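You operate a simulated robot arm through the tools that you are given. There is no shell and no other tool.

Carry out the task below with a simulated robot arm. There is one attempt and no reset: what you move stays moved.

TASK
Wipe the old overspray off the board in nest C, then spray it blue.
Fine: use the teal pad and put it back; spray at stop 2 and leave the slider there, one clean coat; leave the valves as set for blue; the other boards stay dry; leave the latch, inserts and screens as they are. What is to be rubbed or washed off counts as gone when no trace of it is left.

Only the result counts: the job must be done as asked and must still hold three seconds after the hand-in. Knocking over, shifting, dropping, spilling or breaking anything else fails it.

THE ROBOT
A 7-joint arm with a two-finger parallel gripper, fixed in place. Base frame: the origin is at the foot of the arm, x ahead of it, y to its left, z up; the work surface is at about z = 900. Lengths are in mm, angles in rad, forces in N, time in s.
With the tool pointing down near the work surface it reaches from about 380 to 900 mm from the base axis. Its first joint turns from -2.496 to 2.496 rad. Payload 3 kg.
The TCP is the grasp point between the finger pads, 30 mm short of the fingertips. In the tool frame z runs along the fingers and y along their closing line. The gripper opens to 94 mm. The fingers are 28 mm wide and 10 mm thick; the gripper's body (50 by 96 mm) begins 55 mm behind the TCP.
Orientation is that of the tool frame in the base frame, as a unit quaternion [w, x, y, z]. With the fingers straight down and closing along the base's y, the tool's x points along the base's -x, its y along +y and its z along -z.

THE INTERFACE
- The arm moves only by the tool send_rows. Its argument "motion" is a list of rows, each a list of 3 entries, a list of its own where there are three numbers: the turn, a rotation vector about the tool's x, y, z in rad, then the shift along the tool's x, y, z in mm, then the opening, from 0 (shut) to 1 (fully open). In form: [[[rx, ry, rz], [tx, ty, tz], hand], ...]. A call has 1 to 20 rows; each row shifts and turns the commanded pose from where the row before left it, along the tool's axes as they then stand. Rows are played at 5 a second. More than 50 mm and 0.15 rad between two rows, or a gripper value outside its range, and nothing of the call is played. A pose out of reach is approached as far as the arm can. The call stops where the force on the tool passes 50 N (or 10 N more than at its start, if that is more) or the arm is blocked; 0.2 s more then pass. The fingers move at their own pace (about 72 mm/s each) and stop on an object; they squeeze with about 27 N. The grip force told is the motor's: it shows also when the fingers shut on nothing. Time passes only in rows, and 0.2 s behind the last, so rows that do not move let the fingers close. It gives the time, the measured TCP pose, the force on the tool (base axes), the opening and the grip force at its end, in the units of the frame above (readings bear some noise), with the torque about the TCP (base axes, N m) and any sound that the robot's microphone picked up, and new pictures: "pictures" is both (left out), scene, wrist or none.
- Cameras (640 x 400 px; columns grow to the right, rows downward): "scene" is fixed at [50.1, -497.4, 1539.7]; the picture's right is [0.87, -0.50, 0.00], its down [-0.28, -0.49, -0.83] and it looks along [0.41, 0.72, -0.56] (base axes); focal length 318 px, centre (320, 200). "wrist" rides on the gripper at [76, 14, -103] in the tool frame; the picture's right is [-0.18, 0.98, 0.00], its down [-0.75, -0.14, -0.64] and it looks along [-0.63, -0.12, 0.77] (tool axes); focal length 243 px, centre (320, 200). There is no depth. A picture from a camera that has moved, and an enlarged one, comes with that camera's place and axes in the base frame and with its lens.
- inspect(camera, box): a new picture of the part [left, top, right, bottom] of that camera's present view, enlarged. The clock stands still meanwhile.
- sign_off(): hands the job in; it is judged then, once.

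Places have to be worked out from the pictures, the camera data and where the tool is seen. Open the gripper and draw the arm clear of the work before you hand the job in, unless the task says otherwise.

The tools are called after ">>>" by a JSON object that holds its "name" and its "arguments". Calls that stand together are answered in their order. send_rows: Moves the arm, as the interface text tells. Its arguments: {"type":"object","properties":{"motion":{"type":"array"},"pictures":{"type":"string","enum":["both","scene","wrist","none"]}},"required":["motion"]} The other tools are called the same way: inspect (camera, box) takes an enlarged picture of a part of a camera's view; sign_off () hands the job in.

At the start:

```text
time: 0.0
ee_pos: [408.0, 188.9, 1329.5]
ee_rot: [-0.001, 0.0, 1.0, 0.001]
ft_force: [-0.6, 0.4, -0.8]
torque: [-0.01, 0.0, 0.05]
gripper_width: 94.1
gripper_force: 0.0
```

scene: 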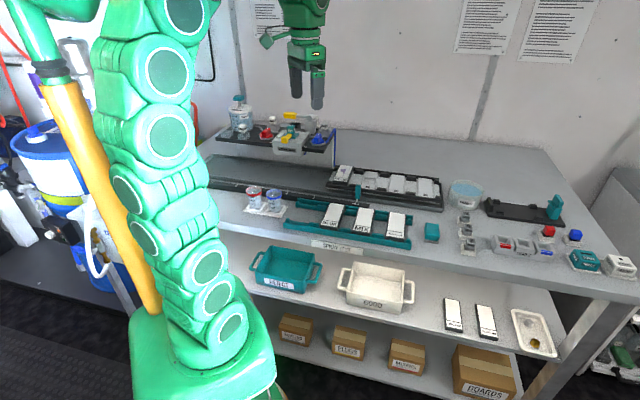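
wrist: 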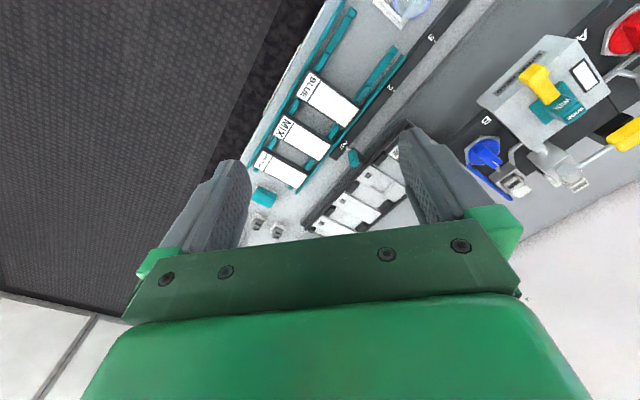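

I start by looking closer at the work area in the scene view, before moving anything.

>>> {"name": "inspect", "arguments": {"camera": "scene", "box": [200, 80, 360, 180]}}

>>> {"name": "inspect", "arguments": {"camera": "scene", "box": [310, 150, 470, 250]}}

>>> {"name": "inspect", "arguments": {"camera": "scene", "box": [440, 170, 640, 295]}}

>>> {"name": "inspect", "arguments": {"camera": "scene", "box": [200, 160, 360, 260]}}

>>> {"name": "inspect", "arguments": {"camera": "wrist", "box": [400, 0, 640, 220]}}

>>> {"name": "inspect", "arguments": {"camera": "wrist", "box": [220, 50, 420, 250]}}

>>> {"name": "inspect", "arguments": {"camera": "scene", "box": [440, 0, 640, 70]}}

>>> {"name": "inspect", "arguments": {"camera": "scene", "box": [240, 0, 300, 40]}}

```text
4.00 times, centred on (280, 130) of scene
camera zoom: at [50.1, -497.4, 1539.7], right [0.87, -0.5, 0.0], down [-0.28, -0.49, -0.83], along [0.41, 0.72, -0.56], focal length 1270 px, centre (480, 480)
```

zoom: 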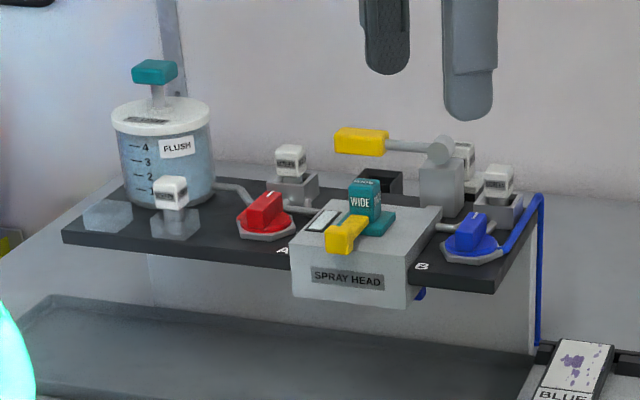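

```text
4.00 times, centred on (390, 200) of scene
camera zoom: at [50.1, -497.4, 1539.7], right [0.87, -0.5, 0.0], down [-0.28, -0.49, -0.83], along [0.41, 0.72, -0.56], focal length 1270 px, centre (40, 200)
```

zoom: 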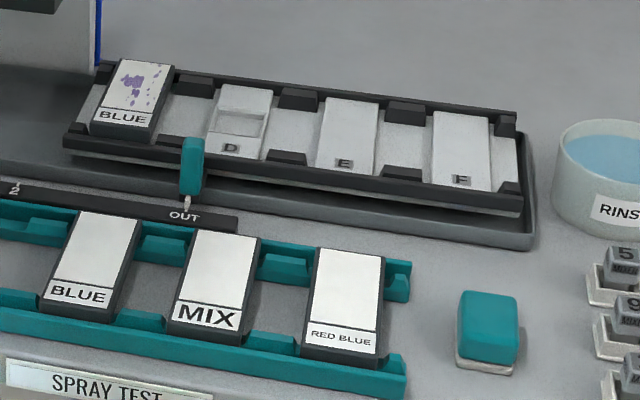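

```text
3.20 times, centred on (540, 232) of scene
camera zoom: at [50.1, -497.4, 1539.7], right [0.87, -0.5, 0.0], down [-0.28, -0.49, -0.83], along [0.41, 0.72, -0.56], focal length 1016 px, centre (-384, 96)
```

zoom: 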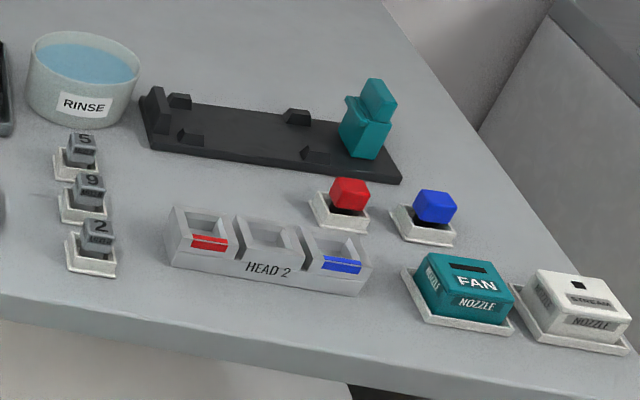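

```text
4.00 times, centred on (280, 210) of scene
camera zoom: at [50.1, -497.4, 1539.7], right [0.87, -0.5, 0.0], down [-0.28, -0.49, -0.83], along [0.41, 0.72, -0.56], focal length 1270 px, centre (480, 160)
```

zoom: 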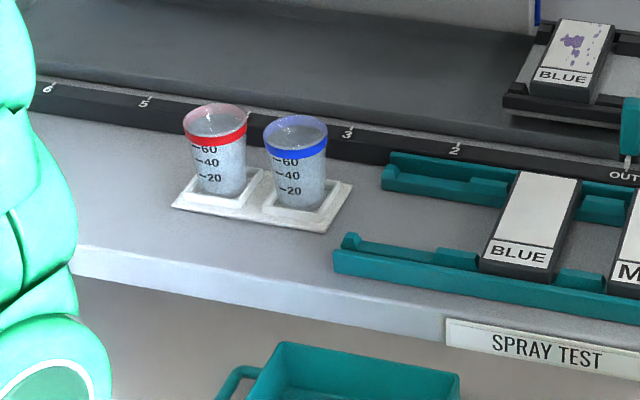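

```text
1.82 times, centred on (520, 110) of wrist
camera zoom: at [331.7, 204.4, 1433.9], right [0.18, 0.98, 0.0], down [0.75, -0.14, 0.64], along [0.63, -0.12, -0.77], focal length 441 px, centre (-44, 364)
```

zoom: 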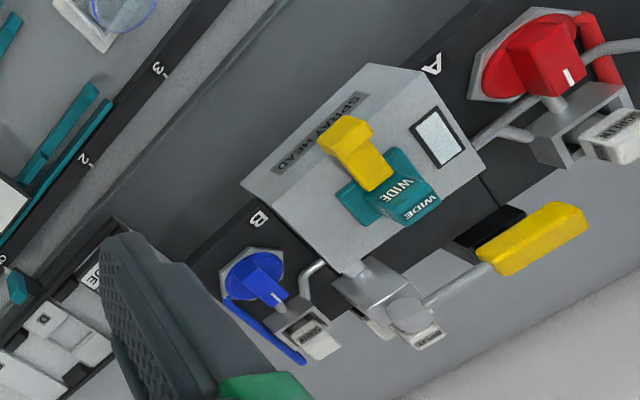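

```text
2.00 times, centred on (320, 150) of wrist
camera zoom: at [331.7, 204.4, 1433.9], right [0.18, 0.98, 0.0], down [0.75, -0.14, 0.64], along [0.63, -0.12, -0.77], focal length 485 px, centre (320, 300)
```

zoom: 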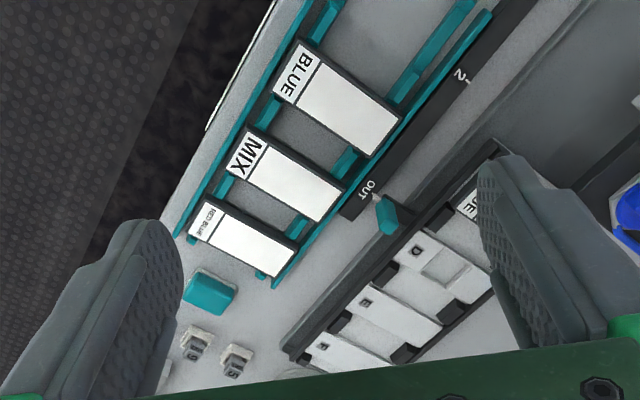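

```text
3.20 times, centred on (540, 35) of scene
camera zoom: at [50.1, -497.4, 1539.7], right [0.87, -0.5, 0.0], down [-0.28, -0.49, -0.83], along [0.41, 0.72, -0.56], focal length 1016 px, centre (-384, 728)
```

zoom: 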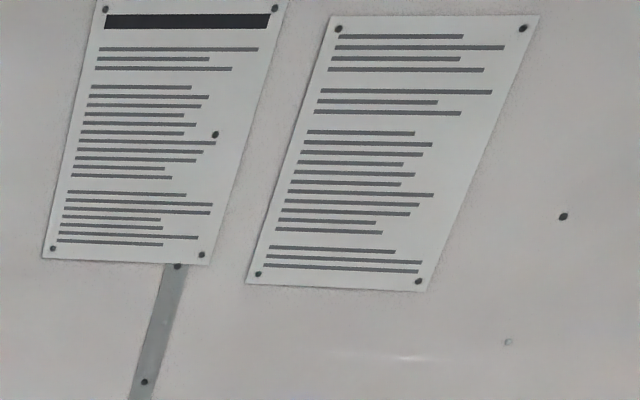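

```text
10.00 times, centred on (270, 20) of scene
camera zoom: at [50.1, -497.4, 1539.7], right [0.87, -0.5, 0.0], down [-0.28, -0.49, -0.83], along [0.41, 0.72, -0.56], focal length 3175 px, centre (820, 2000)
```

zoom: 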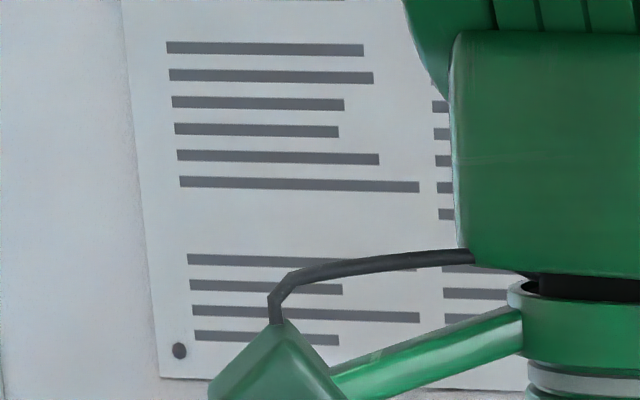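

The board with purple spots is in nest C, on a sled lying diagonally under a spray head with a red valve A and a blue valve B. The sled's pointer is at OUT. I turn the wrist camera 45° and bring it nearer, staying high, to read the spray head.

>>> {"name": "send_rows", "arguments": {"motion": [[[0, 0, -0.14], [0, 0, 0], 1], [[0, 0, -0.14], [0, 0, 0], 1], [[0, 0, -0.14], [0, 0, 0], 1], [[0, 0, -0.14], [0, 0, 0], 1], [[0, 0, -0.14], [0, 0, 0], 1], [[0, 0, -0.085], [0, 0, 0], 1], [[0, 0, 0], [-30.6, 22.1, 11.3], 1], [[0, 0, 0], [-30.6, 22.1, 11.3], 1], [[0, 0, 0], [-30.6, 22.1, 11.3], 1], [[0, 0, 0], [-30.6, 22.1, 11.3], 1], [[0, 0, 0], [-30.6, 22.1, 11.3], 1], [[0, 0, 0], [-30.6, 22.1, 11.3], 1], [[0, 0, 0], [-30.6, 22.1, 11.3], 1], [[0, 0, 0], [0, 0, 0], 1]]}}

```text
time: 3.0
ee_pos: [452.2, 450.4, 1249.3]
ee_rot: [0.0, -0.382, 0.924, 0.0]
ft_force: [-0.2, -0.3, 0.2]
torque: [0.01, -0.03, 0.01]
gripper_width: 94.0
gripper_force: 0.1
camera wrist: at [388.3, 407.1, 1352.9], right [-0.56, 0.83, 0.0], down [0.63, 0.43, 0.64], along [0.53, 0.36, -0.77], focal length 243 px, centre (320, 200)
```

scene: 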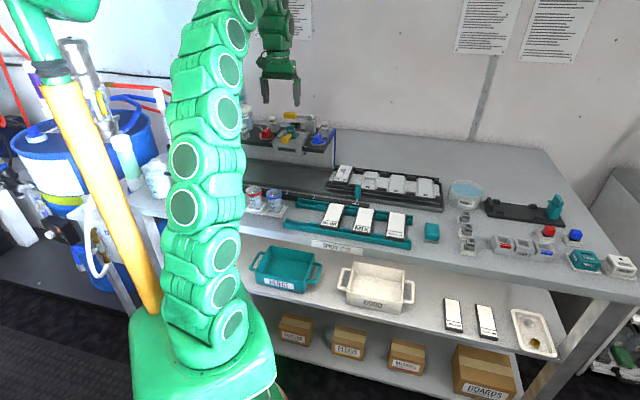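
wrist: 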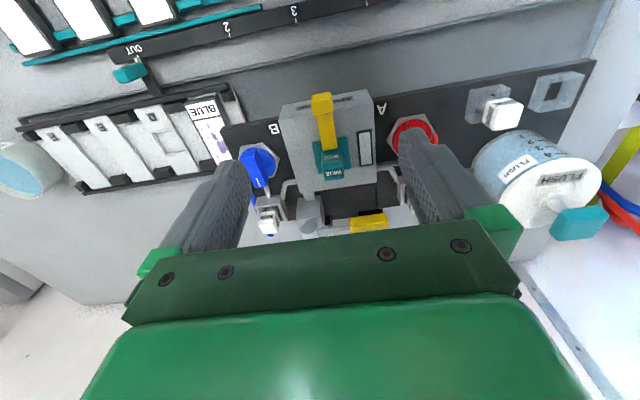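

The picture is upside down as seen from the robot, with near things at the top. I enlarge the spray head, valves and sled.

>>> {"name": "inspect", "arguments": {"camera": "wrist", "box": [230, 80, 450, 240]}}

>>> {"name": "inspect", "arguments": {"camera": "wrist", "box": [440, 50, 640, 250]}}

>>> {"name": "inspect", "arguments": {"camera": "wrist", "box": [0, 0, 240, 200]}}

>>> {"name": "inspect", "arguments": {"camera": "scene", "box": [220, 90, 350, 170]}}

```text
2.50 times, centred on (340, 160) of wrist
camera zoom: at [388.3, 407.1, 1352.9], right [-0.56, 0.83, 0.0], down [0.63, 0.43, 0.64], along [0.53, 0.36, -0.77], focal length 606 px, centre (270, 300)
```

zoom: 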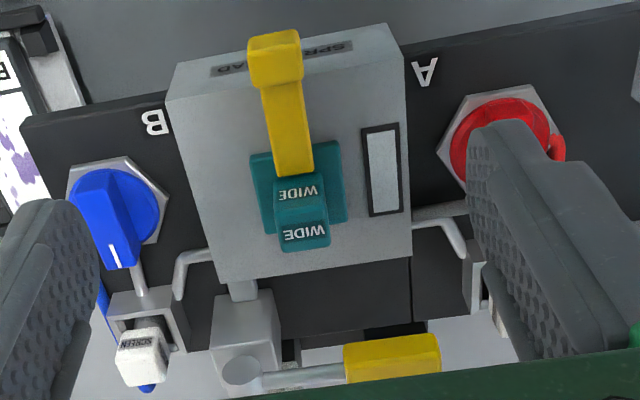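

```text
2.00 times, centred on (540, 150) of wrist
camera zoom: at [388.3, 407.1, 1352.9], right [-0.56, 0.83, 0.0], down [0.63, 0.43, 0.64], along [0.53, 0.36, -0.77], focal length 485 px, centre (-120, 300)
```

zoom: 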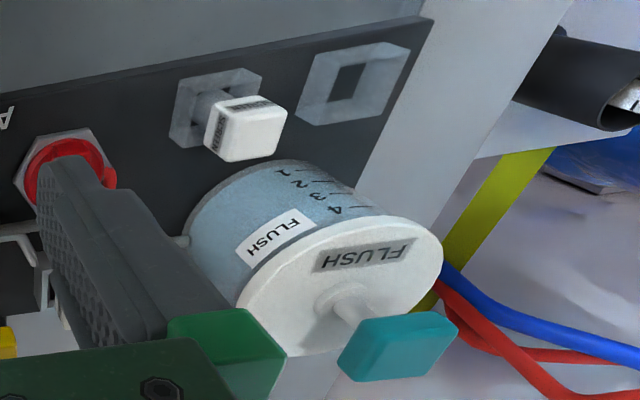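

```text
2.00 times, centred on (120, 100) of wrist
camera zoom: at [388.3, 407.1, 1352.9], right [-0.56, 0.83, 0.0], down [0.63, 0.43, 0.64], along [0.53, 0.36, -0.77], focal length 485 px, centre (720, 400)
```

zoom: 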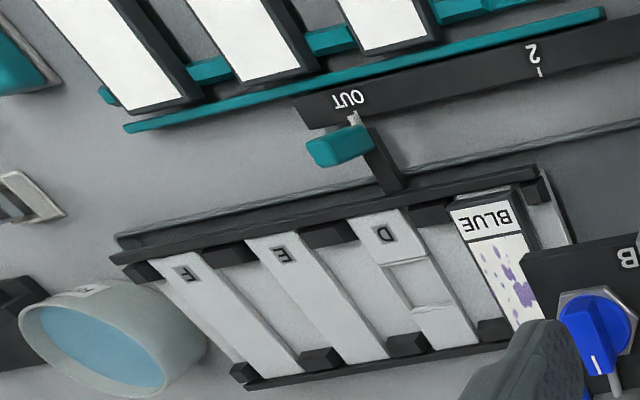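

```text
4.92 times, centred on (285, 130) of scene
camera zoom: at [50.1, -497.4, 1539.7], right [0.87, -0.5, 0.0], down [-0.28, -0.49, -0.83], along [0.41, 0.72, -0.56], focal length 1563 px, centre (492, 545)
```

zoom: 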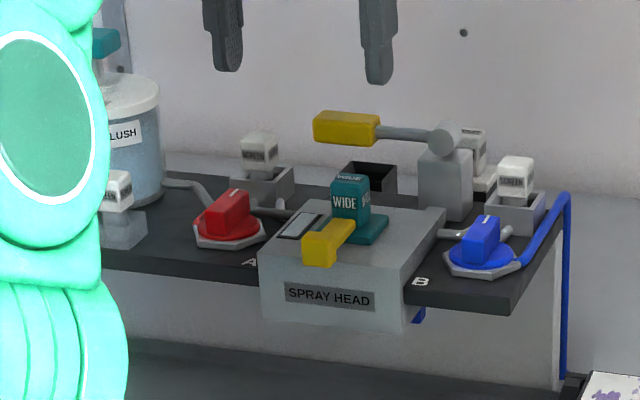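

The picture zooms crisply, so I look at the valve knobs, window and rear lever at high magnification from both cameras.

>>> {"name": "inspect", "arguments": {"camera": "wrist", "box": [230, 130, 310, 180]}}

>>> {"name": "inspect", "arguments": {"camera": "scene", "box": [255, 105, 303, 135]}}

>>> {"name": "inspect", "arguments": {"camera": "scene", "box": [296, 105, 344, 160]}}

>>> {"name": "inspect", "arguments": {"camera": "scene", "box": [255, 120, 303, 150]}}

>>> {"name": "inspect", "arguments": {"camera": "wrist", "box": [290, 80, 390, 180]}}

>>> {"name": "inspect", "arguments": {"camera": "scene", "box": [324, 155, 384, 205]}}

>>> {"name": "inspect", "arguments": {"camera": "scene", "box": [410, 210, 460, 250]}}

```text
8.00 times, centred on (270, 155) of wrist
camera zoom: at [388.3, 407.1, 1352.9], right [-0.56, 0.83, 0.0], down [0.63, 0.43, 0.64], along [0.53, 0.36, -0.77], focal length 1941 px, centre (720, 560)
```

zoom: 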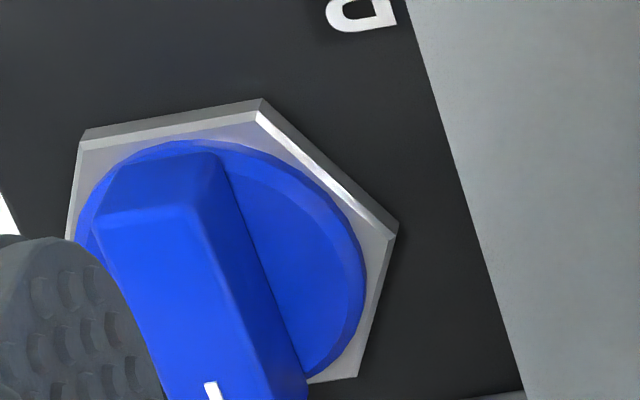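

```text
13.33 times, centred on (279, 120) of scene
camera zoom: at [50.1, -497.4, 1539.7], right [0.87, -0.5, 0.0], down [-0.28, -0.49, -0.83], along [0.41, 0.72, -0.56], focal length 4233 px, centre (867, 1267)
```

zoom: 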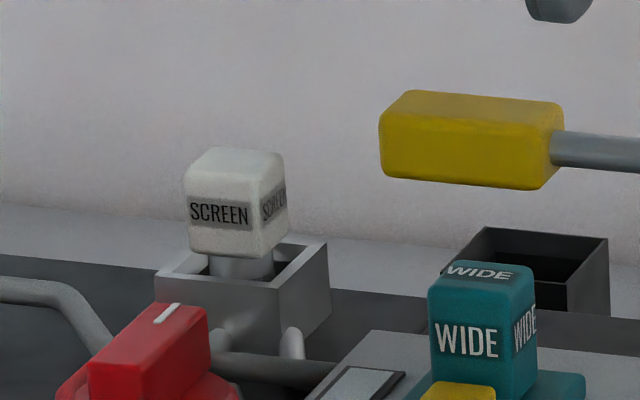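

```text
7.27 times, centred on (320, 132) of scene
camera zoom: at [50.1, -497.4, 1539.7], right [0.87, -0.5, 0.0], down [-0.28, -0.49, -0.83], along [0.41, 0.72, -0.56], focal length 2309 px, centre (320, 691)
```

zoom: 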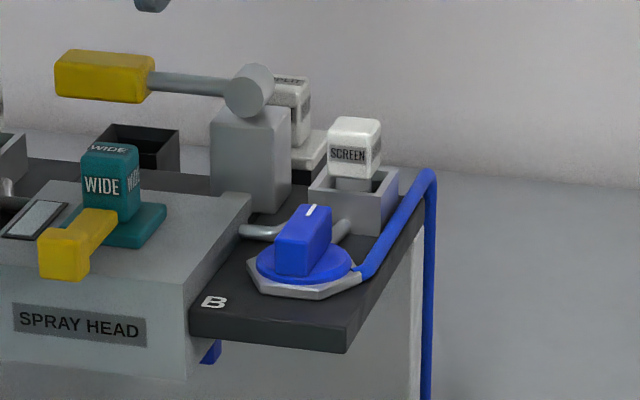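

```text
13.33 times, centred on (279, 135) of scene
camera zoom: at [50.1, -497.4, 1539.7], right [0.87, -0.5, 0.0], down [-0.28, -0.49, -0.83], along [0.41, 0.72, -0.56], focal length 4233 px, centre (867, 1067)
```

zoom: 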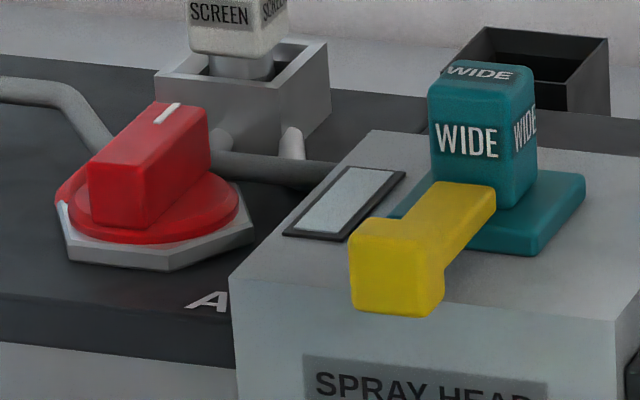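

```text
4.00 times, centred on (340, 130) of wrist
camera zoom: at [388.3, 407.1, 1352.9], right [-0.56, 0.83, 0.0], down [0.63, 0.43, 0.64], along [0.53, 0.36, -0.77], focal length 970 px, centre (240, 480)
```

zoom: 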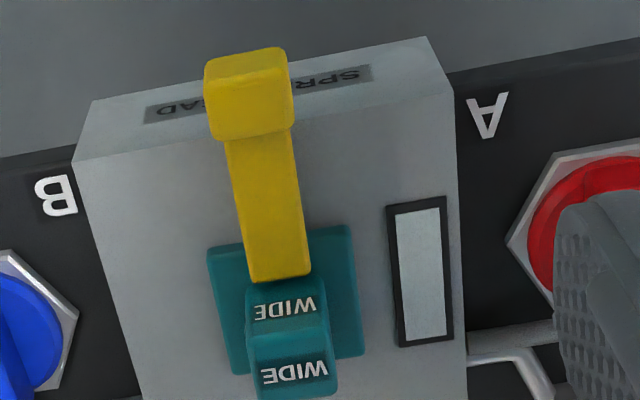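

```text
8.00 times, centred on (354, 180) of scene
camera zoom: at [50.1, -497.4, 1539.7], right [0.87, -0.5, 0.0], down [-0.28, -0.49, -0.83], along [0.41, 0.72, -0.56], focal length 2540 px, centre (48, 360)
```

zoom: 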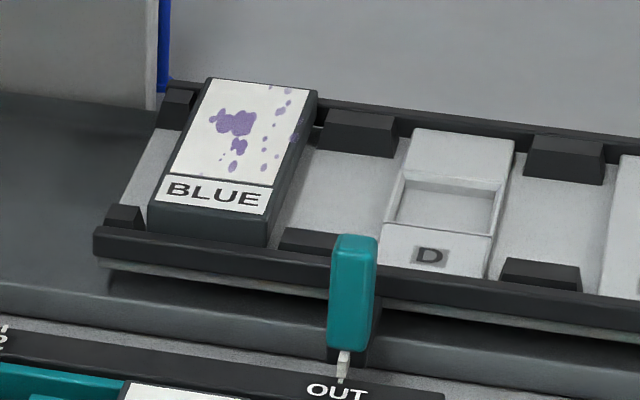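

```text
10.00 times, centred on (435, 230) of scene
camera zoom: at [50.1, -497.4, 1539.7], right [0.87, -0.5, 0.0], down [-0.28, -0.49, -0.83], along [0.41, 0.72, -0.56], focal length 3175 px, centre (-830, -100)
```

zoom: 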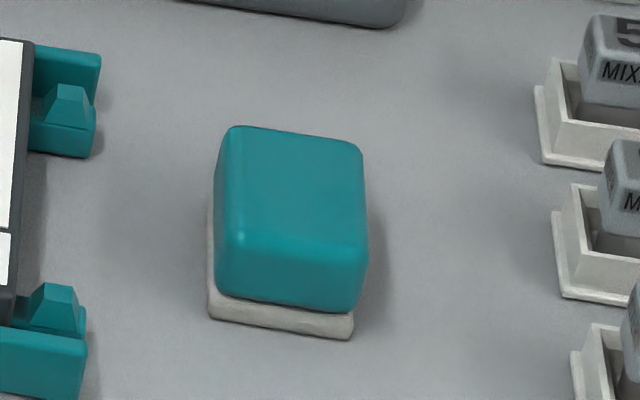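

Both knobs look parallel, with a white line at the far end. The window is clear, the latch is the yellow piece over the WIDE insert, and the yellow lever on the post behind it looks like the trigger. I shift sideways, still high, to see valve A and the pipes unobstructed.

>>> {"name": "send_rows", "arguments": {"motion": [[[0, 0, 0], [0, 40, 0], 1], [[0, 0, 0], [0, 40, 0], 1], [[0, 0, 0], [0, 20, 0], 1], [[0, 0, 0], [0, 0, 0], 1]]}}

```text
time: 4.0
ee_pos: [381.0, 522.0, 1252.0]
ee_rot: [0.0, -0.381, 0.924, 0.0]
ft_force: [-0.5, -0.7, 0.8]
torque: [0.03, -0.01, 0.0]
gripper_width: 93.8
gripper_force: 0.0
camera wrist: at [316.9, 477.7, 1354.3], right [-0.56, 0.83, 0.0], down [0.63, 0.43, 0.64], along [0.53, 0.36, -0.77], focal length 243 px, centre (320, 200)
```

scene: 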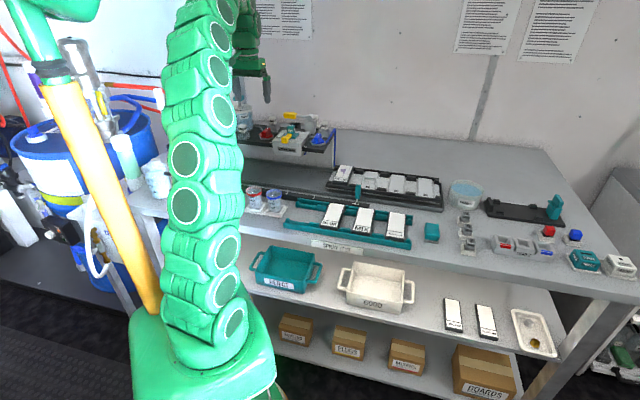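
wrist: 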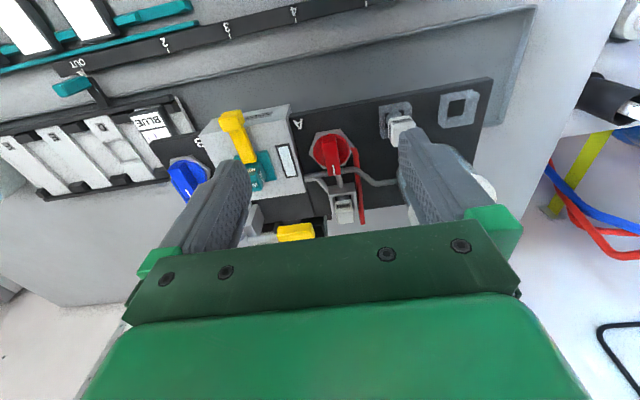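

>>> {"name": "inspect", "arguments": {"camera": "wrist", "box": [270, 110, 390, 230]}}

>>> {"name": "inspect", "arguments": {"camera": "wrist", "box": [150, 130, 310, 240]}}

>>> {"name": "inspect", "arguments": {"camera": "wrist", "box": [60, 0, 420, 140]}}

```text
3.33 times, centred on (330, 170) of wrist
camera zoom: at [316.9, 477.7, 1354.3], right [-0.56, 0.83, 0.0], down [0.63, 0.43, 0.64], along [0.53, 0.36, -0.77], focal length 809 px, centre (287, 300)
```

zoom: 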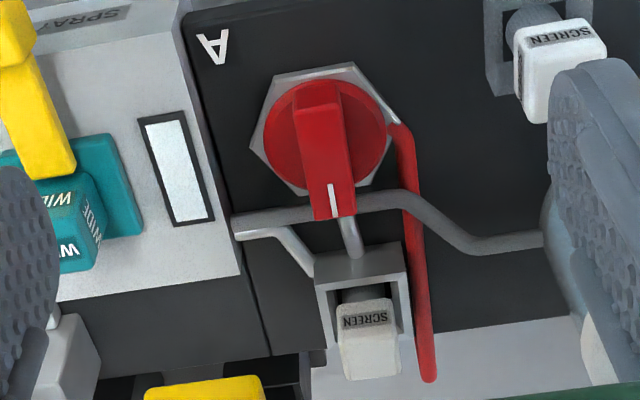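

```text
3.64 times, centred on (230, 185) of wrist
camera zoom: at [316.9, 477.7, 1354.3], right [-0.56, 0.83, 0.0], down [0.63, 0.43, 0.64], along [0.53, 0.36, -0.77], focal length 882 px, centre (647, 254)
```

zoom: 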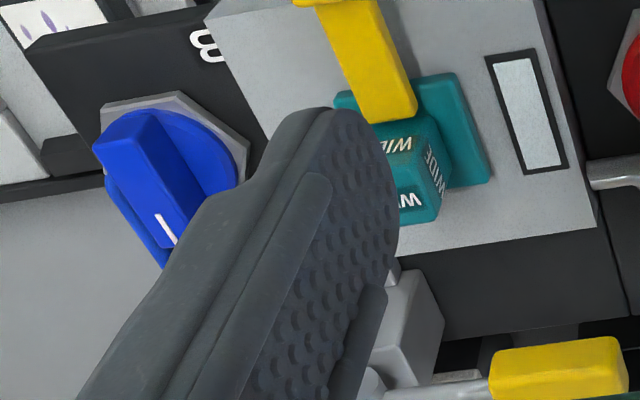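

```text
1.78 times, centred on (240, 70) of wrist
camera zoom: at [316.9, 477.7, 1354.3], right [-0.56, 0.83, 0.0], down [0.63, 0.43, 0.64], along [0.53, 0.36, -0.77], focal length 431 px, centre (462, 431)
```

zoom: 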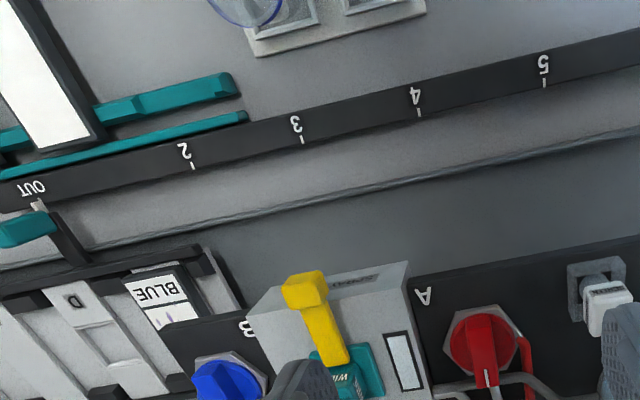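

Red and blue hoses feed valves A and B. Each passes through a screen into the head, and a separate flush pipe runs to the head. I place knob A near (429, 571, 1092) and B near (572, 433, 1080), with the head centre between them. I hover over knob A with the fingers partly closed to refine its position.

>>> {"name": "send_rows", "arguments": {"motion": [[[0, 0, 0], [-35, 0, 0], 0.6], [[0, 0, 0], [-34, 0, 0], 0.6], [[0, 0, 0], [0, 0, 35], 0.6], [[0, 0, 0], [0, 0, 35], 0.6], [[0, 0, 0], [0, 0, 0], 0.6]]}}

```text
time: 5.2
ee_pos: [425.5, 562.7, 1161.8]
ee_rot: [0.0, -0.382, 0.924, 0.0]
ft_force: [0.4, 0.0, -0.4]
torque: [0.02, 0.01, 0.01]
gripper_width: 56.4
gripper_force: 0.0
out of reach, approached as far as the arm can: row 2
camera wrist: at [362.1, 519.5, 1265.2], right [-0.56, 0.83, 0.0], down [0.63, 0.43, 0.64], along [0.53, 0.36, -0.77], focal length 243 px, centre (320, 200)
```

scene: 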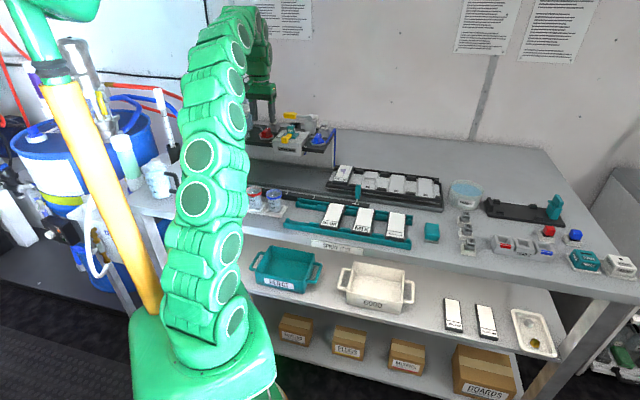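
wrist: 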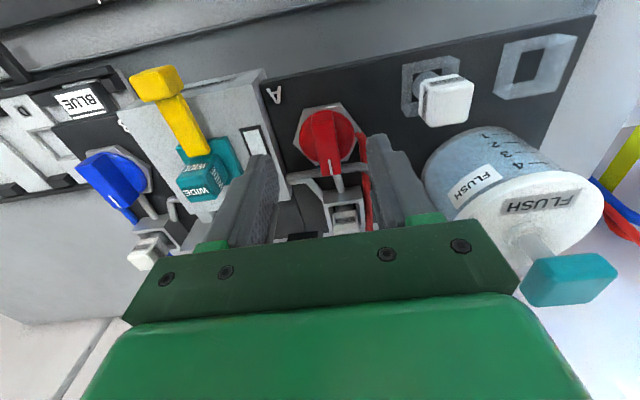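

The arm stopped a little short on that one row because its reach is limited up high. I refine knob A's position from this closer view.

>>> {"name": "inspect", "arguments": {"camera": "wrist", "box": [270, 90, 390, 210]}}

>>> {"name": "inspect", "arguments": {"camera": "wrist", "box": [60, 130, 220, 270]}}

>>> {"name": "inspect", "arguments": {"camera": "scene", "box": [240, 80, 340, 160]}}

```text
3.33 times, centred on (330, 150) of wrist
camera zoom: at [362.1, 519.5, 1265.2], right [-0.56, 0.83, 0.0], down [0.63, 0.43, 0.64], along [0.53, 0.36, -0.77], focal length 809 px, centre (287, 367)
```

zoom: 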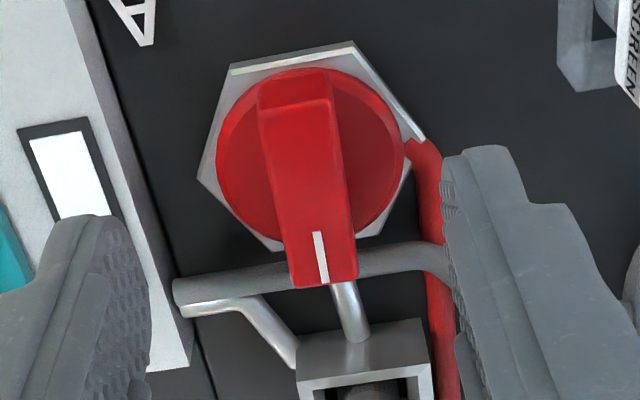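

```text
2.86 times, centred on (140, 200) of wrist
camera zoom: at [362.1, 519.5, 1265.2], right [-0.56, 0.83, 0.0], down [0.63, 0.43, 0.64], along [0.53, 0.36, -0.77], focal length 693 px, centre (834, 200)
```

zoom: 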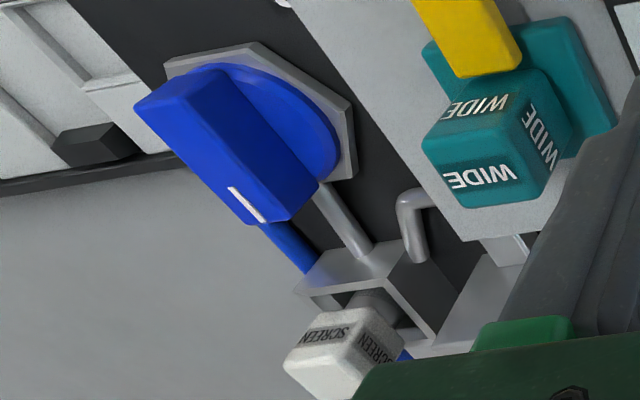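

```text
5.00 times, centred on (290, 120) of scene
camera zoom: at [50.1, -497.4, 1539.7], right [0.87, -0.5, 0.0], down [-0.28, -0.49, -0.83], along [0.41, 0.72, -0.56], focal length 1587 px, centre (470, 600)
```

zoom: 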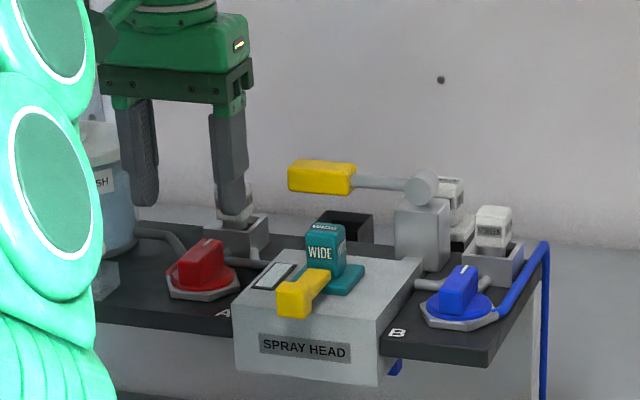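

Knob A's bar is centred near (435, 575), about 16 mm wide, 47 mm long and roughly 17 mm tall, with its top near z 1095. I line up, descend around it to a tip height of about 1083 and close gently.

>>> {"name": "send_rows", "arguments": {"motion": [[[0, 0, 0], [-15.7, 2.3, 0], 0.45], [[0, 0, 0], [0, 0, 20], 0.45], [[0, 0, 0], [0, 0, 18], 0.45], [[0, 0, 0], [0, 0, 10], 0.45], [[0, 0, 0], [0, 0, 0], 0.45]]}}

```text
time: 6.4
ee_pos: [434.0, 575.7, 1112.7]
ee_rot: [0.0, -0.384, 0.923, 0.0]
ft_force: [0.6, 0.2, -0.6]
torque: [-0.01, 0.02, 0.02]
gripper_width: 42.2
gripper_force: 0.1
camera wrist: at [370.5, 532.3, 1216.5], right [-0.56, 0.83, 0.0], down [0.63, 0.43, 0.64], along [0.53, 0.36, -0.77], focal length 243 px, centre (320, 200)
```

scene: 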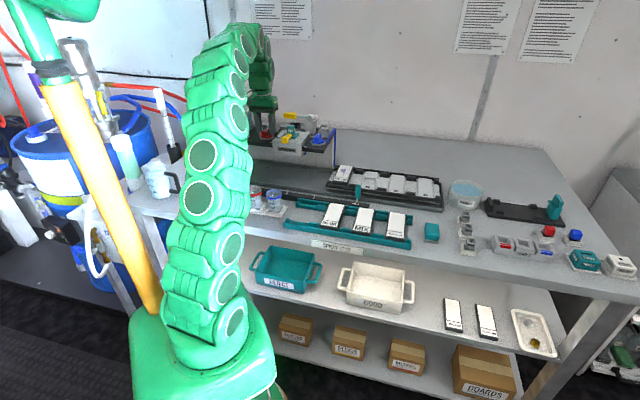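
wrist: 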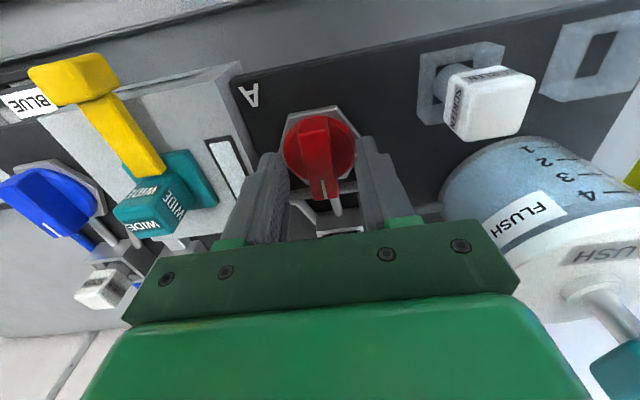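

>>> {"name": "inspect", "arguments": {"camera": "wrist", "box": [240, 90, 400, 250]}}

>>> {"name": "inspect", "arguments": {"camera": "scene", "box": [245, 100, 305, 150]}}

```text
2.50 times, centred on (320, 170) of wrist
camera zoom: at [370.5, 532.3, 1216.5], right [-0.56, 0.83, 0.0], down [0.63, 0.43, 0.64], along [0.53, 0.36, -0.77], focal length 606 px, centre (320, 275)
```

zoom: 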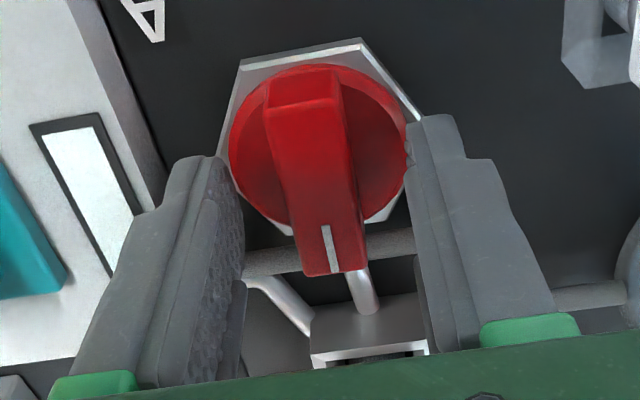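

```text
8.00 times, centred on (275, 125) of scene
camera zoom: at [50.1, -497.4, 1539.7], right [0.87, -0.5, 0.0], down [-0.28, -0.49, -0.83], along [0.41, 0.72, -0.56], focal length 2540 px, centre (680, 800)
```

zoom: 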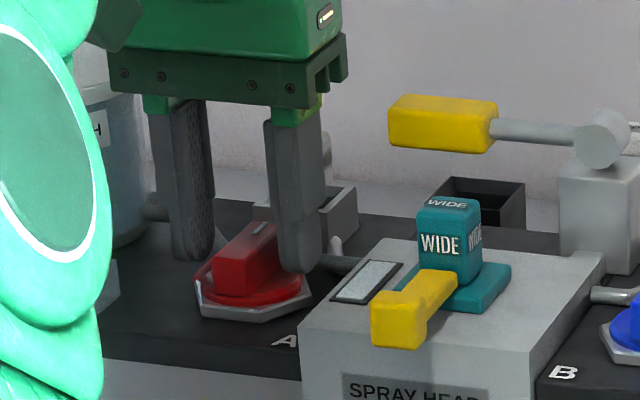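

The fingertips sit on both sides of the bar, centred. I close on it and let the fingers settle.

>>> {"name": "send_rows", "arguments": {"motion": [[[0, 0, 0], [0, 0, 2], 0.3], [[0, 0, 0], [0, 0, 0], 0.1], [[0, 0, 0], [0, 0, 0], 0.0], [[0, 0, 0], [0, 0, 0], 0.0], [[0, 0, 0], [0, 0, 0], 0.0]], "pictures": "wrist"}}

```text
time: 7.6
ee_pos: [434.6, 576.0, 1111.6]
ee_rot: [0.0, -0.382, 0.924, 0.0]
ft_force: [-3.2, 2.5, -0.3]
torque: [-0.03, 0.23, 0.0]
gripper_width: 17.2
gripper_force: 44.7
camera wrist: at [370.6, 532.0, 1214.4], right [-0.56, 0.83, 0.0], down [0.63, 0.43, 0.64], along [0.53, 0.36, -0.77], focal length 243 px, centre (320, 200)
```

wrist: 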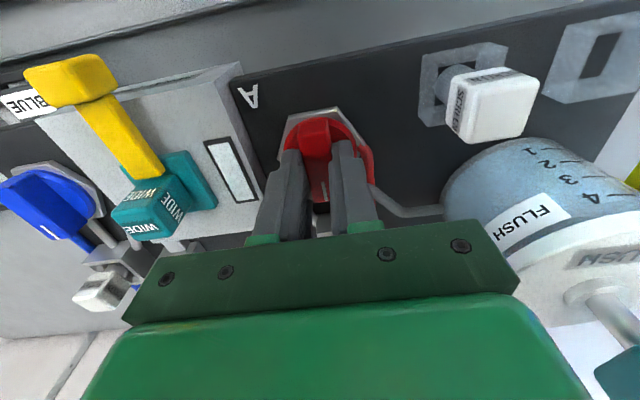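

The bar is gripped at a 17.2 mm width. I try a small turn one way and read the torque to learn which way the valve moves.

>>> {"name": "send_rows", "arguments": {"motion": [[[0, 0, -0.08], [0, 0, 0], 0.0], [[0, 0, -0.08], [0, 0, 0], 0.0], [[0, 0, 0], [0, 0, 0], 0.0]], "pictures": "wrist"}}

```text
time: 8.4
ee_pos: [434.1, 576.3, 1112.2]
ee_rot: [0.0, -0.455, 0.89, 0.0]
ft_force: [-2.9, 10.4, 2.3]
torque: [0.25, 0.06, -1.73]
gripper_width: 20.8
gripper_force: 45.3
camera wrist: at [378.6, 522.4, 1214.4], right [-0.69, 0.72, 0.0], down [0.56, 0.53, 0.64], along [0.47, 0.44, -0.77], focal length 243 px, centre (320, 200)
```

wrist: 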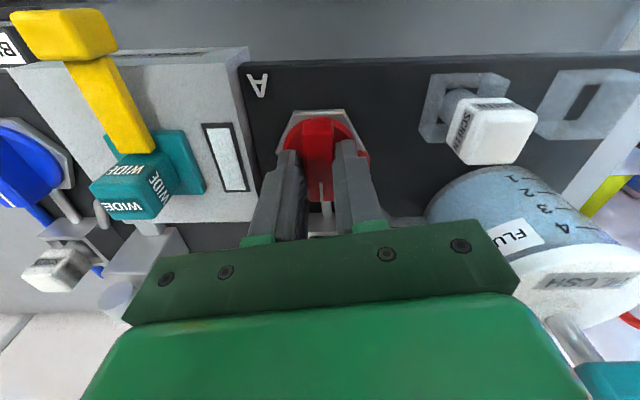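

The torque climbed to −1.73 N·m and the fingers are being wedged open, so the valve is at its stop in that direction. I go back and turn the other way.

>>> {"name": "send_rows", "arguments": {"motion": [[[0, 0, 0.08], [0, 0, 0], 0.0], [[0, 0, 0.08], [0, 0, 0], 0.0], [[0, 0, 0.08], [0, 0, 0], 0.0], [[0, 0, 0.08], [0, 0, 0], 0.0], [[0, 0, 0.08], [0, 0, 0], 0.0], [[0, 0, 0], [0, 0, 0], 0.0]], "pictures": "wrist"}}

```text
time: 9.8
ee_pos: [434.0, 575.7, 1112.6]
ee_rot: [-0.001, -0.269, 0.963, 0.0]
ft_force: [-34.8, 9.1, -6.4]
torque: [-0.24, 1.53, 0.0]
gripper_width: 16.9
gripper_force: 45.0
camera wrist: at [362.1, 548.7, 1214.5], right [-0.35, 0.94, 0.0], down [0.72, 0.27, 0.64], along [0.6, 0.23, -0.77], focal length 243 px, centre (320, 200)
```

wrist: 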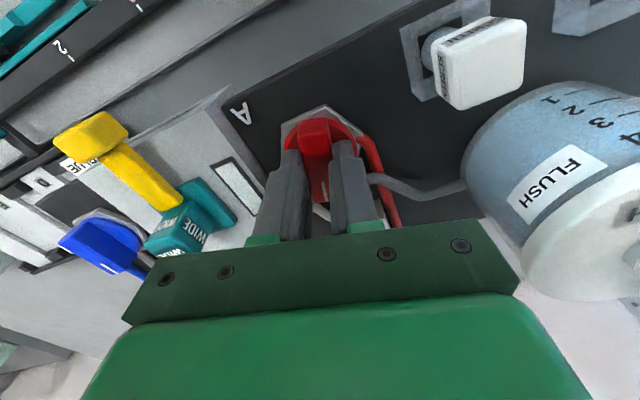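

It turns freely this way with no z torque, but there's a sideways load, so the knob's axis is a little off my TCP. I shift to relieve it and turn further, watching the force.

>>> {"name": "send_rows", "arguments": {"motion": [[[0, 0, 0], [1.5, 1.5, 0], 0.0], [[0, 0, 0], [0, 0, 0], 0.0]], "pictures": "none"}}

```text
time: 10.4
ee_pos: [435.1, 575.9, 1112.6]
ee_rot: [0.001, -0.268, 0.964, -0.001]
ft_force: [-19.2, -5.2, -0.8]
torque: [-0.47, 1.25, -0.01]
gripper_width: 17.1
gripper_force: 45.1
```

The side load fell, which puts the axis about 7 mm beyond the TCP along the bar. I keep turning while moving the TCP round that axis, and check after a few rows.

>>> {"name": "send_rows", "arguments": {"motion": [[[0, 0, 0], [0.5, 0.4, 0], 0.0], [[0, 0, 0.13], [0, 1.0, 0], 0.0], [[0, 0, 0.13], [0, 1.0, 0], 0.0], [[0, 0, 0.13], [0, 1.0, 0], 0.0], [[0, 0, 0], [0, 0, 0], 0.0]], "pictures": "wrist"}}

```text
time: 11.6
ee_pos: [433.4, 576.3, 1112.3]
ee_rot: [0.0, -0.075, 0.997, -0.002]
ft_force: [16.3, -42.2, -13.3]
torque: [-0.85, 0.39, -0.02]
gripper_width: 17.1
gripper_force: 45.0
camera wrist: at [356.9, 579.4, 1214.4], right [0.03, 1.0, 0.0], down [0.77, -0.02, 0.64], along [0.64, -0.02, -0.77], focal length 243 px, centre (320, 200)
```

wrist: 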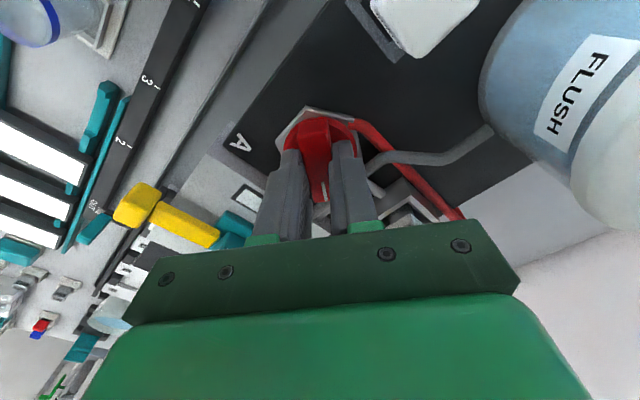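

I overcompensated, so I back off 3 mm along the closing line and recheck.

>>> {"name": "send_rows", "arguments": {"motion": [[[0, 0, 0], [0, -1.5, 0], 0.0], [[0, 0, 0], [0, -1.5, 0], 0.0], [[0, 0, 0], [0, 0, 0], 0.0]], "pictures": "none"}}

```text
time: 12.4
ee_pos: [433.5, 576.1, 1112.3]
ee_rot: [0.001, -0.078, 0.997, 0.001]
ft_force: [36.2, -4.5, -13.6]
torque: [-0.17, -0.98, -0.04]
gripper_width: 17.0
gripper_force: 45.1
```

The remaining load runs along the bar, so I shift 1.5 mm along it and continue turning without extra offset.

>>> {"name": "send_rows", "arguments": {"motion": [[[0, 0, 0], [-1.5, 0, 0], 0.0], [[0, 0, 0.1], [0, 0, 0], 0.0], [[0, 0, 0.1], [0, 0, 0], 0.0], [[0, 0, 0], [0, 0, 0], 0.0]], "pictures": "none"}}

```text
time: 13.4
ee_pos: [433.1, 575.8, 1111.8]
ee_rot: [0.001, 0.023, 1.0, 0.0]
ft_force: [-2.7, -27.5, 13.6]
torque: [-0.86, -0.87, -0.1]
gripper_width: 17.2
gripper_force: 45.0
```

>>> {"name": "send_rows", "arguments": {"motion": [[[0, 0, 0], [0, -1.9, 0], 0.0], [[0, 0, 0.1], [0, 0, 0], 0.0], [[0, 0, 0.1], [0, 0, 0], 0.0], [[0, 0, 0.1], [0, 0, 0], 0.0], [[0, 0, 0], [0, 0, 0], 0.0]], "pictures": "none"}}

```text
time: 14.6
ee_pos: [433.6, 576.7, 1113.7]
ee_rot: [0.0, 0.171, 0.985, 0.002]
ft_force: [-6.2, 36.0, 27.9]
torque: [0.85, 0.4, 0.06]
gripper_width: 17.0
gripper_force: 45.3
```

I follow the load again (about 2 mm sideways and slightly up), then continue the turn.

>>> {"name": "send_rows", "arguments": {"motion": [[[0, 0, 0], [0.8, 2.0, -1.2], 0.0], [[0, 0, 0], [0, 0, 0], 0.0]], "pictures": "both"}}

```text
time: 15.2
ee_pos: [432.4, 576.9, 1112.1]
ee_rot: [0.0, 0.171, 0.985, -0.001]
ft_force: [-13.1, 26.3, 12.9]
torque: [0.69, 0.23, 0.04]
gripper_width: 16.9
gripper_force: 45.0
camera wrist: at [366.4, 616.4, 1215.2], right [0.51, 0.86, 0.0], down [0.66, -0.39, 0.64], along [0.55, -0.33, -0.77], focal length 243 px, centre (320, 200)
```

scene: 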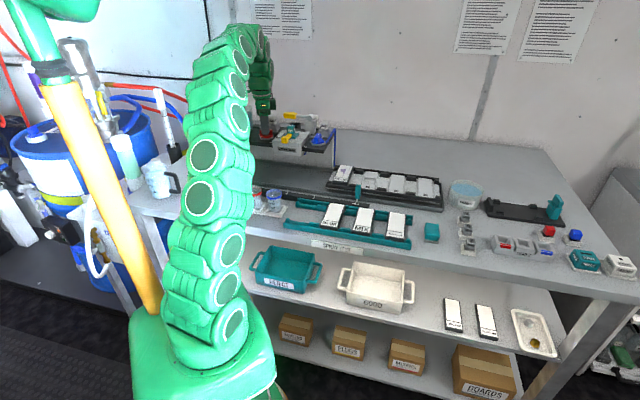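
wrist: 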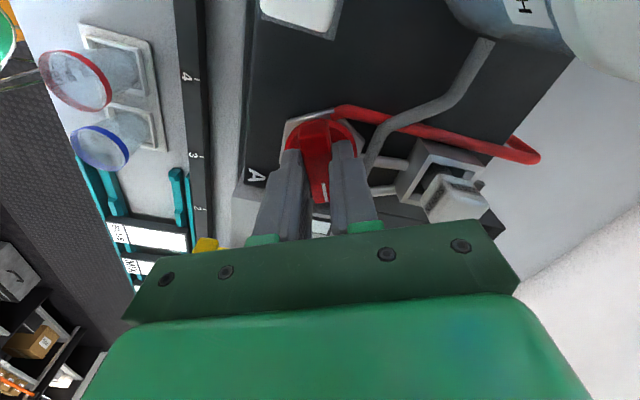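

The knob follows: about 65° turned so far. I finish the quarter turn in small rows, watching for the stop.

>>> {"name": "send_rows", "arguments": {"motion": [[[0, 0, 0], [0, 1.2, 0], 0.0], [[0, 0, 0.1], [0, 0, 0], 0.0], [[0, 0, 0.1], [0, 0, 0], 0.0], [[0, 0, 0], [0, 0, 0], 0.0]], "pictures": "none"}}

```text
time: 16.2
ee_pos: [433.4, 577.4, 1111.7]
ee_rot: [0.001, 0.27, 0.963, 0.0]
ft_force: [-16.4, 15.8, 9.0]
torque: [0.65, 0.87, 0.0]
gripper_width: 17.0
gripper_force: 44.6
```

>>> {"name": "send_rows", "arguments": {"motion": [[[0, 0, 0.1], [0, 0, 0], 0.0], [[0, 0, 0.1], [0, 0, 0], 0.0], [[0, 0, 0.06], [0, 0, 0], 0.0], [[0, 0, 0], [0, 0, 0], 0.0]], "pictures": "none"}}

```text
time: 17.2
ee_pos: [434.3, 578.5, 1112.4]
ee_rot: [0.0, 0.392, 0.92, -0.001]
ft_force: [-7.5, 15.8, -9.8]
torque: [0.71, 0.12, 1.03]
gripper_width: 17.2
gripper_force: 45.1
```

A torque of 1.03 N·m at 91° means the other stop has been reached. I open a little, lift straight up, and look at valve A and the window.

>>> {"name": "send_rows", "arguments": {"motion": [[[0, 0, 0], [0, 0, 0], 0.3], [[0, 0, 0], [0, 0, 0], 0.3], [[0, 0, 0], [0, 0, -15], 0.35], [[0, 0, 0], [0, 0, -30], 0.5], [[0, 0, 0], [0, 0, -30], 0.5], [[0, 0, 0], [0, 0, 0], 0.5]]}}

>>> {"name": "inspect", "arguments": {"camera": "scene", "box": [240, 90, 340, 160]}}

>>> {"name": "inspect", "arguments": {"camera": "scene", "box": [255, 115, 303, 150]}}

```text
time: 18.6
ee_pos: [432.5, 580.9, 1190.1]
ee_rot: [0.001, 0.392, 0.92, 0.0]
ft_force: [0.2, 0.8, 0.7]
torque: [-0.01, 0.0, 0.02]
gripper_width: 46.8
gripper_force: 0.1
camera wrist: at [390.3, 646.0, 1292.4], right [0.84, 0.55, 0.0], down [0.42, -0.64, 0.64], along [0.35, -0.54, -0.77], focal length 243 px, centre (320, 200)
```

scene: 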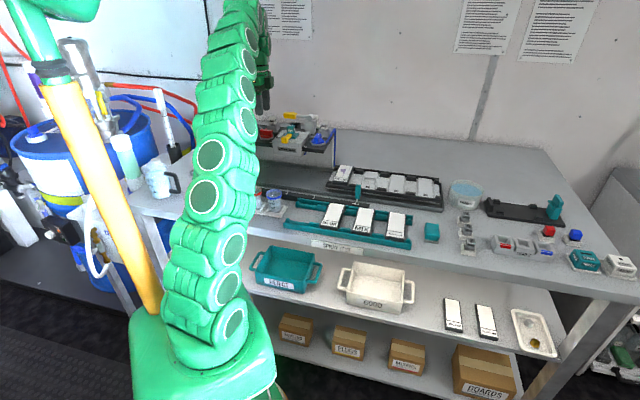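
wrist: 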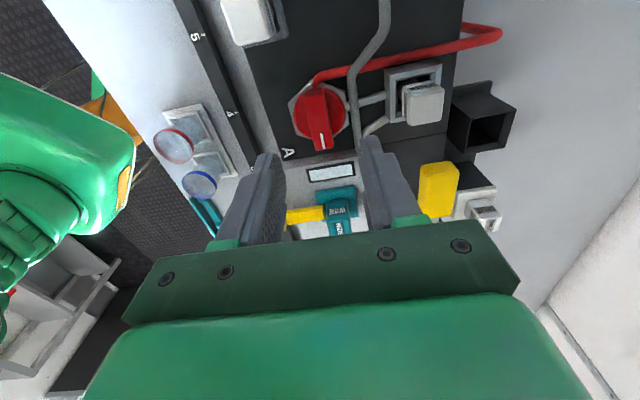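

```text
5.71 times, centred on (290, 125) of scene
camera zoom: at [50.1, -497.4, 1539.7], right [0.87, -0.5, 0.0], down [-0.28, -0.49, -0.83], along [0.41, 0.72, -0.56], focal length 1814 px, centre (491, 629)
```

zoom: 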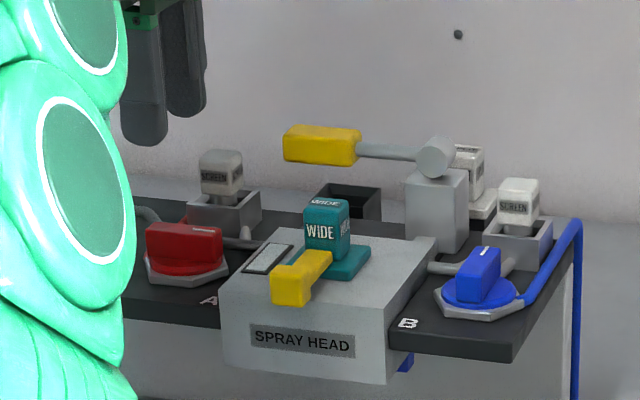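

```text
11.43 times, centred on (279, 132) of scene
camera zoom: at [50.1, -497.4, 1539.7], right [0.87, -0.5, 0.0], down [-0.28, -0.49, -0.83], along [0.41, 0.72, -0.56], focal length 3628 px, centre (789, 971)
```

zoom: 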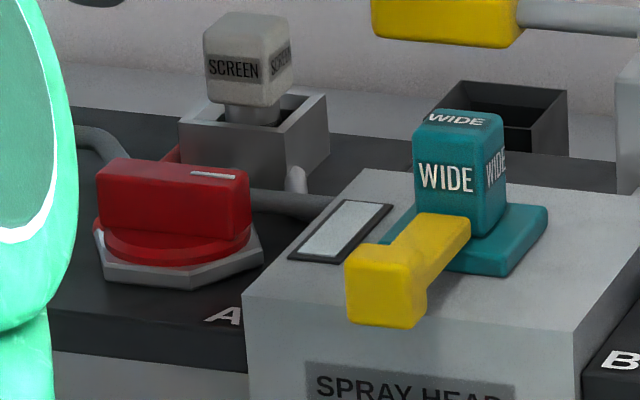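

Knob A now has its mark toward the head, and the window is unchanged. I look at the new layout of valve A, its hose and the pipes.

>>> {"name": "inspect", "arguments": {"camera": "wrist", "box": [260, 50, 480, 230]}}

>>> {"name": "inspect", "arguments": {"camera": "wrist", "box": [280, 60, 380, 160]}}

```text
2.22 times, centred on (370, 140) of wrist
camera zoom: at [390.3, 646.0, 1292.4], right [0.84, 0.55, 0.0], down [0.42, -0.64, 0.64], along [0.35, -0.54, -0.77], focal length 539 px, centre (209, 333)
```

zoom: 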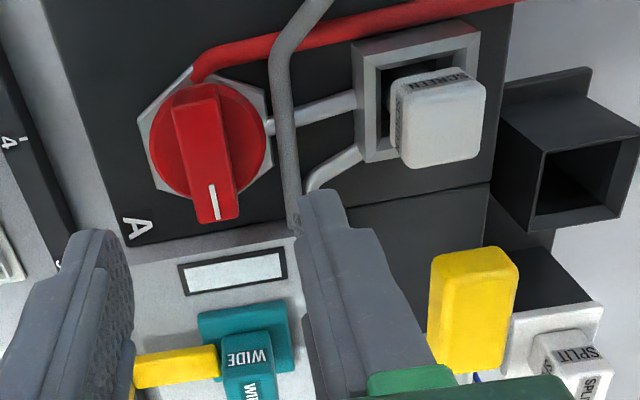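

```text
4.00 times, centred on (330, 110) of wrist
camera zoom: at [390.3, 646.0, 1292.4], right [0.84, 0.55, 0.0], down [0.42, -0.64, 0.64], along [0.35, -0.54, -0.77], focal length 970 px, centre (280, 560)
```

zoom: 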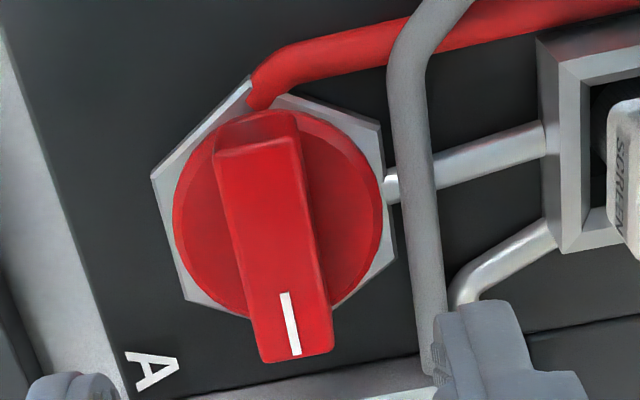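

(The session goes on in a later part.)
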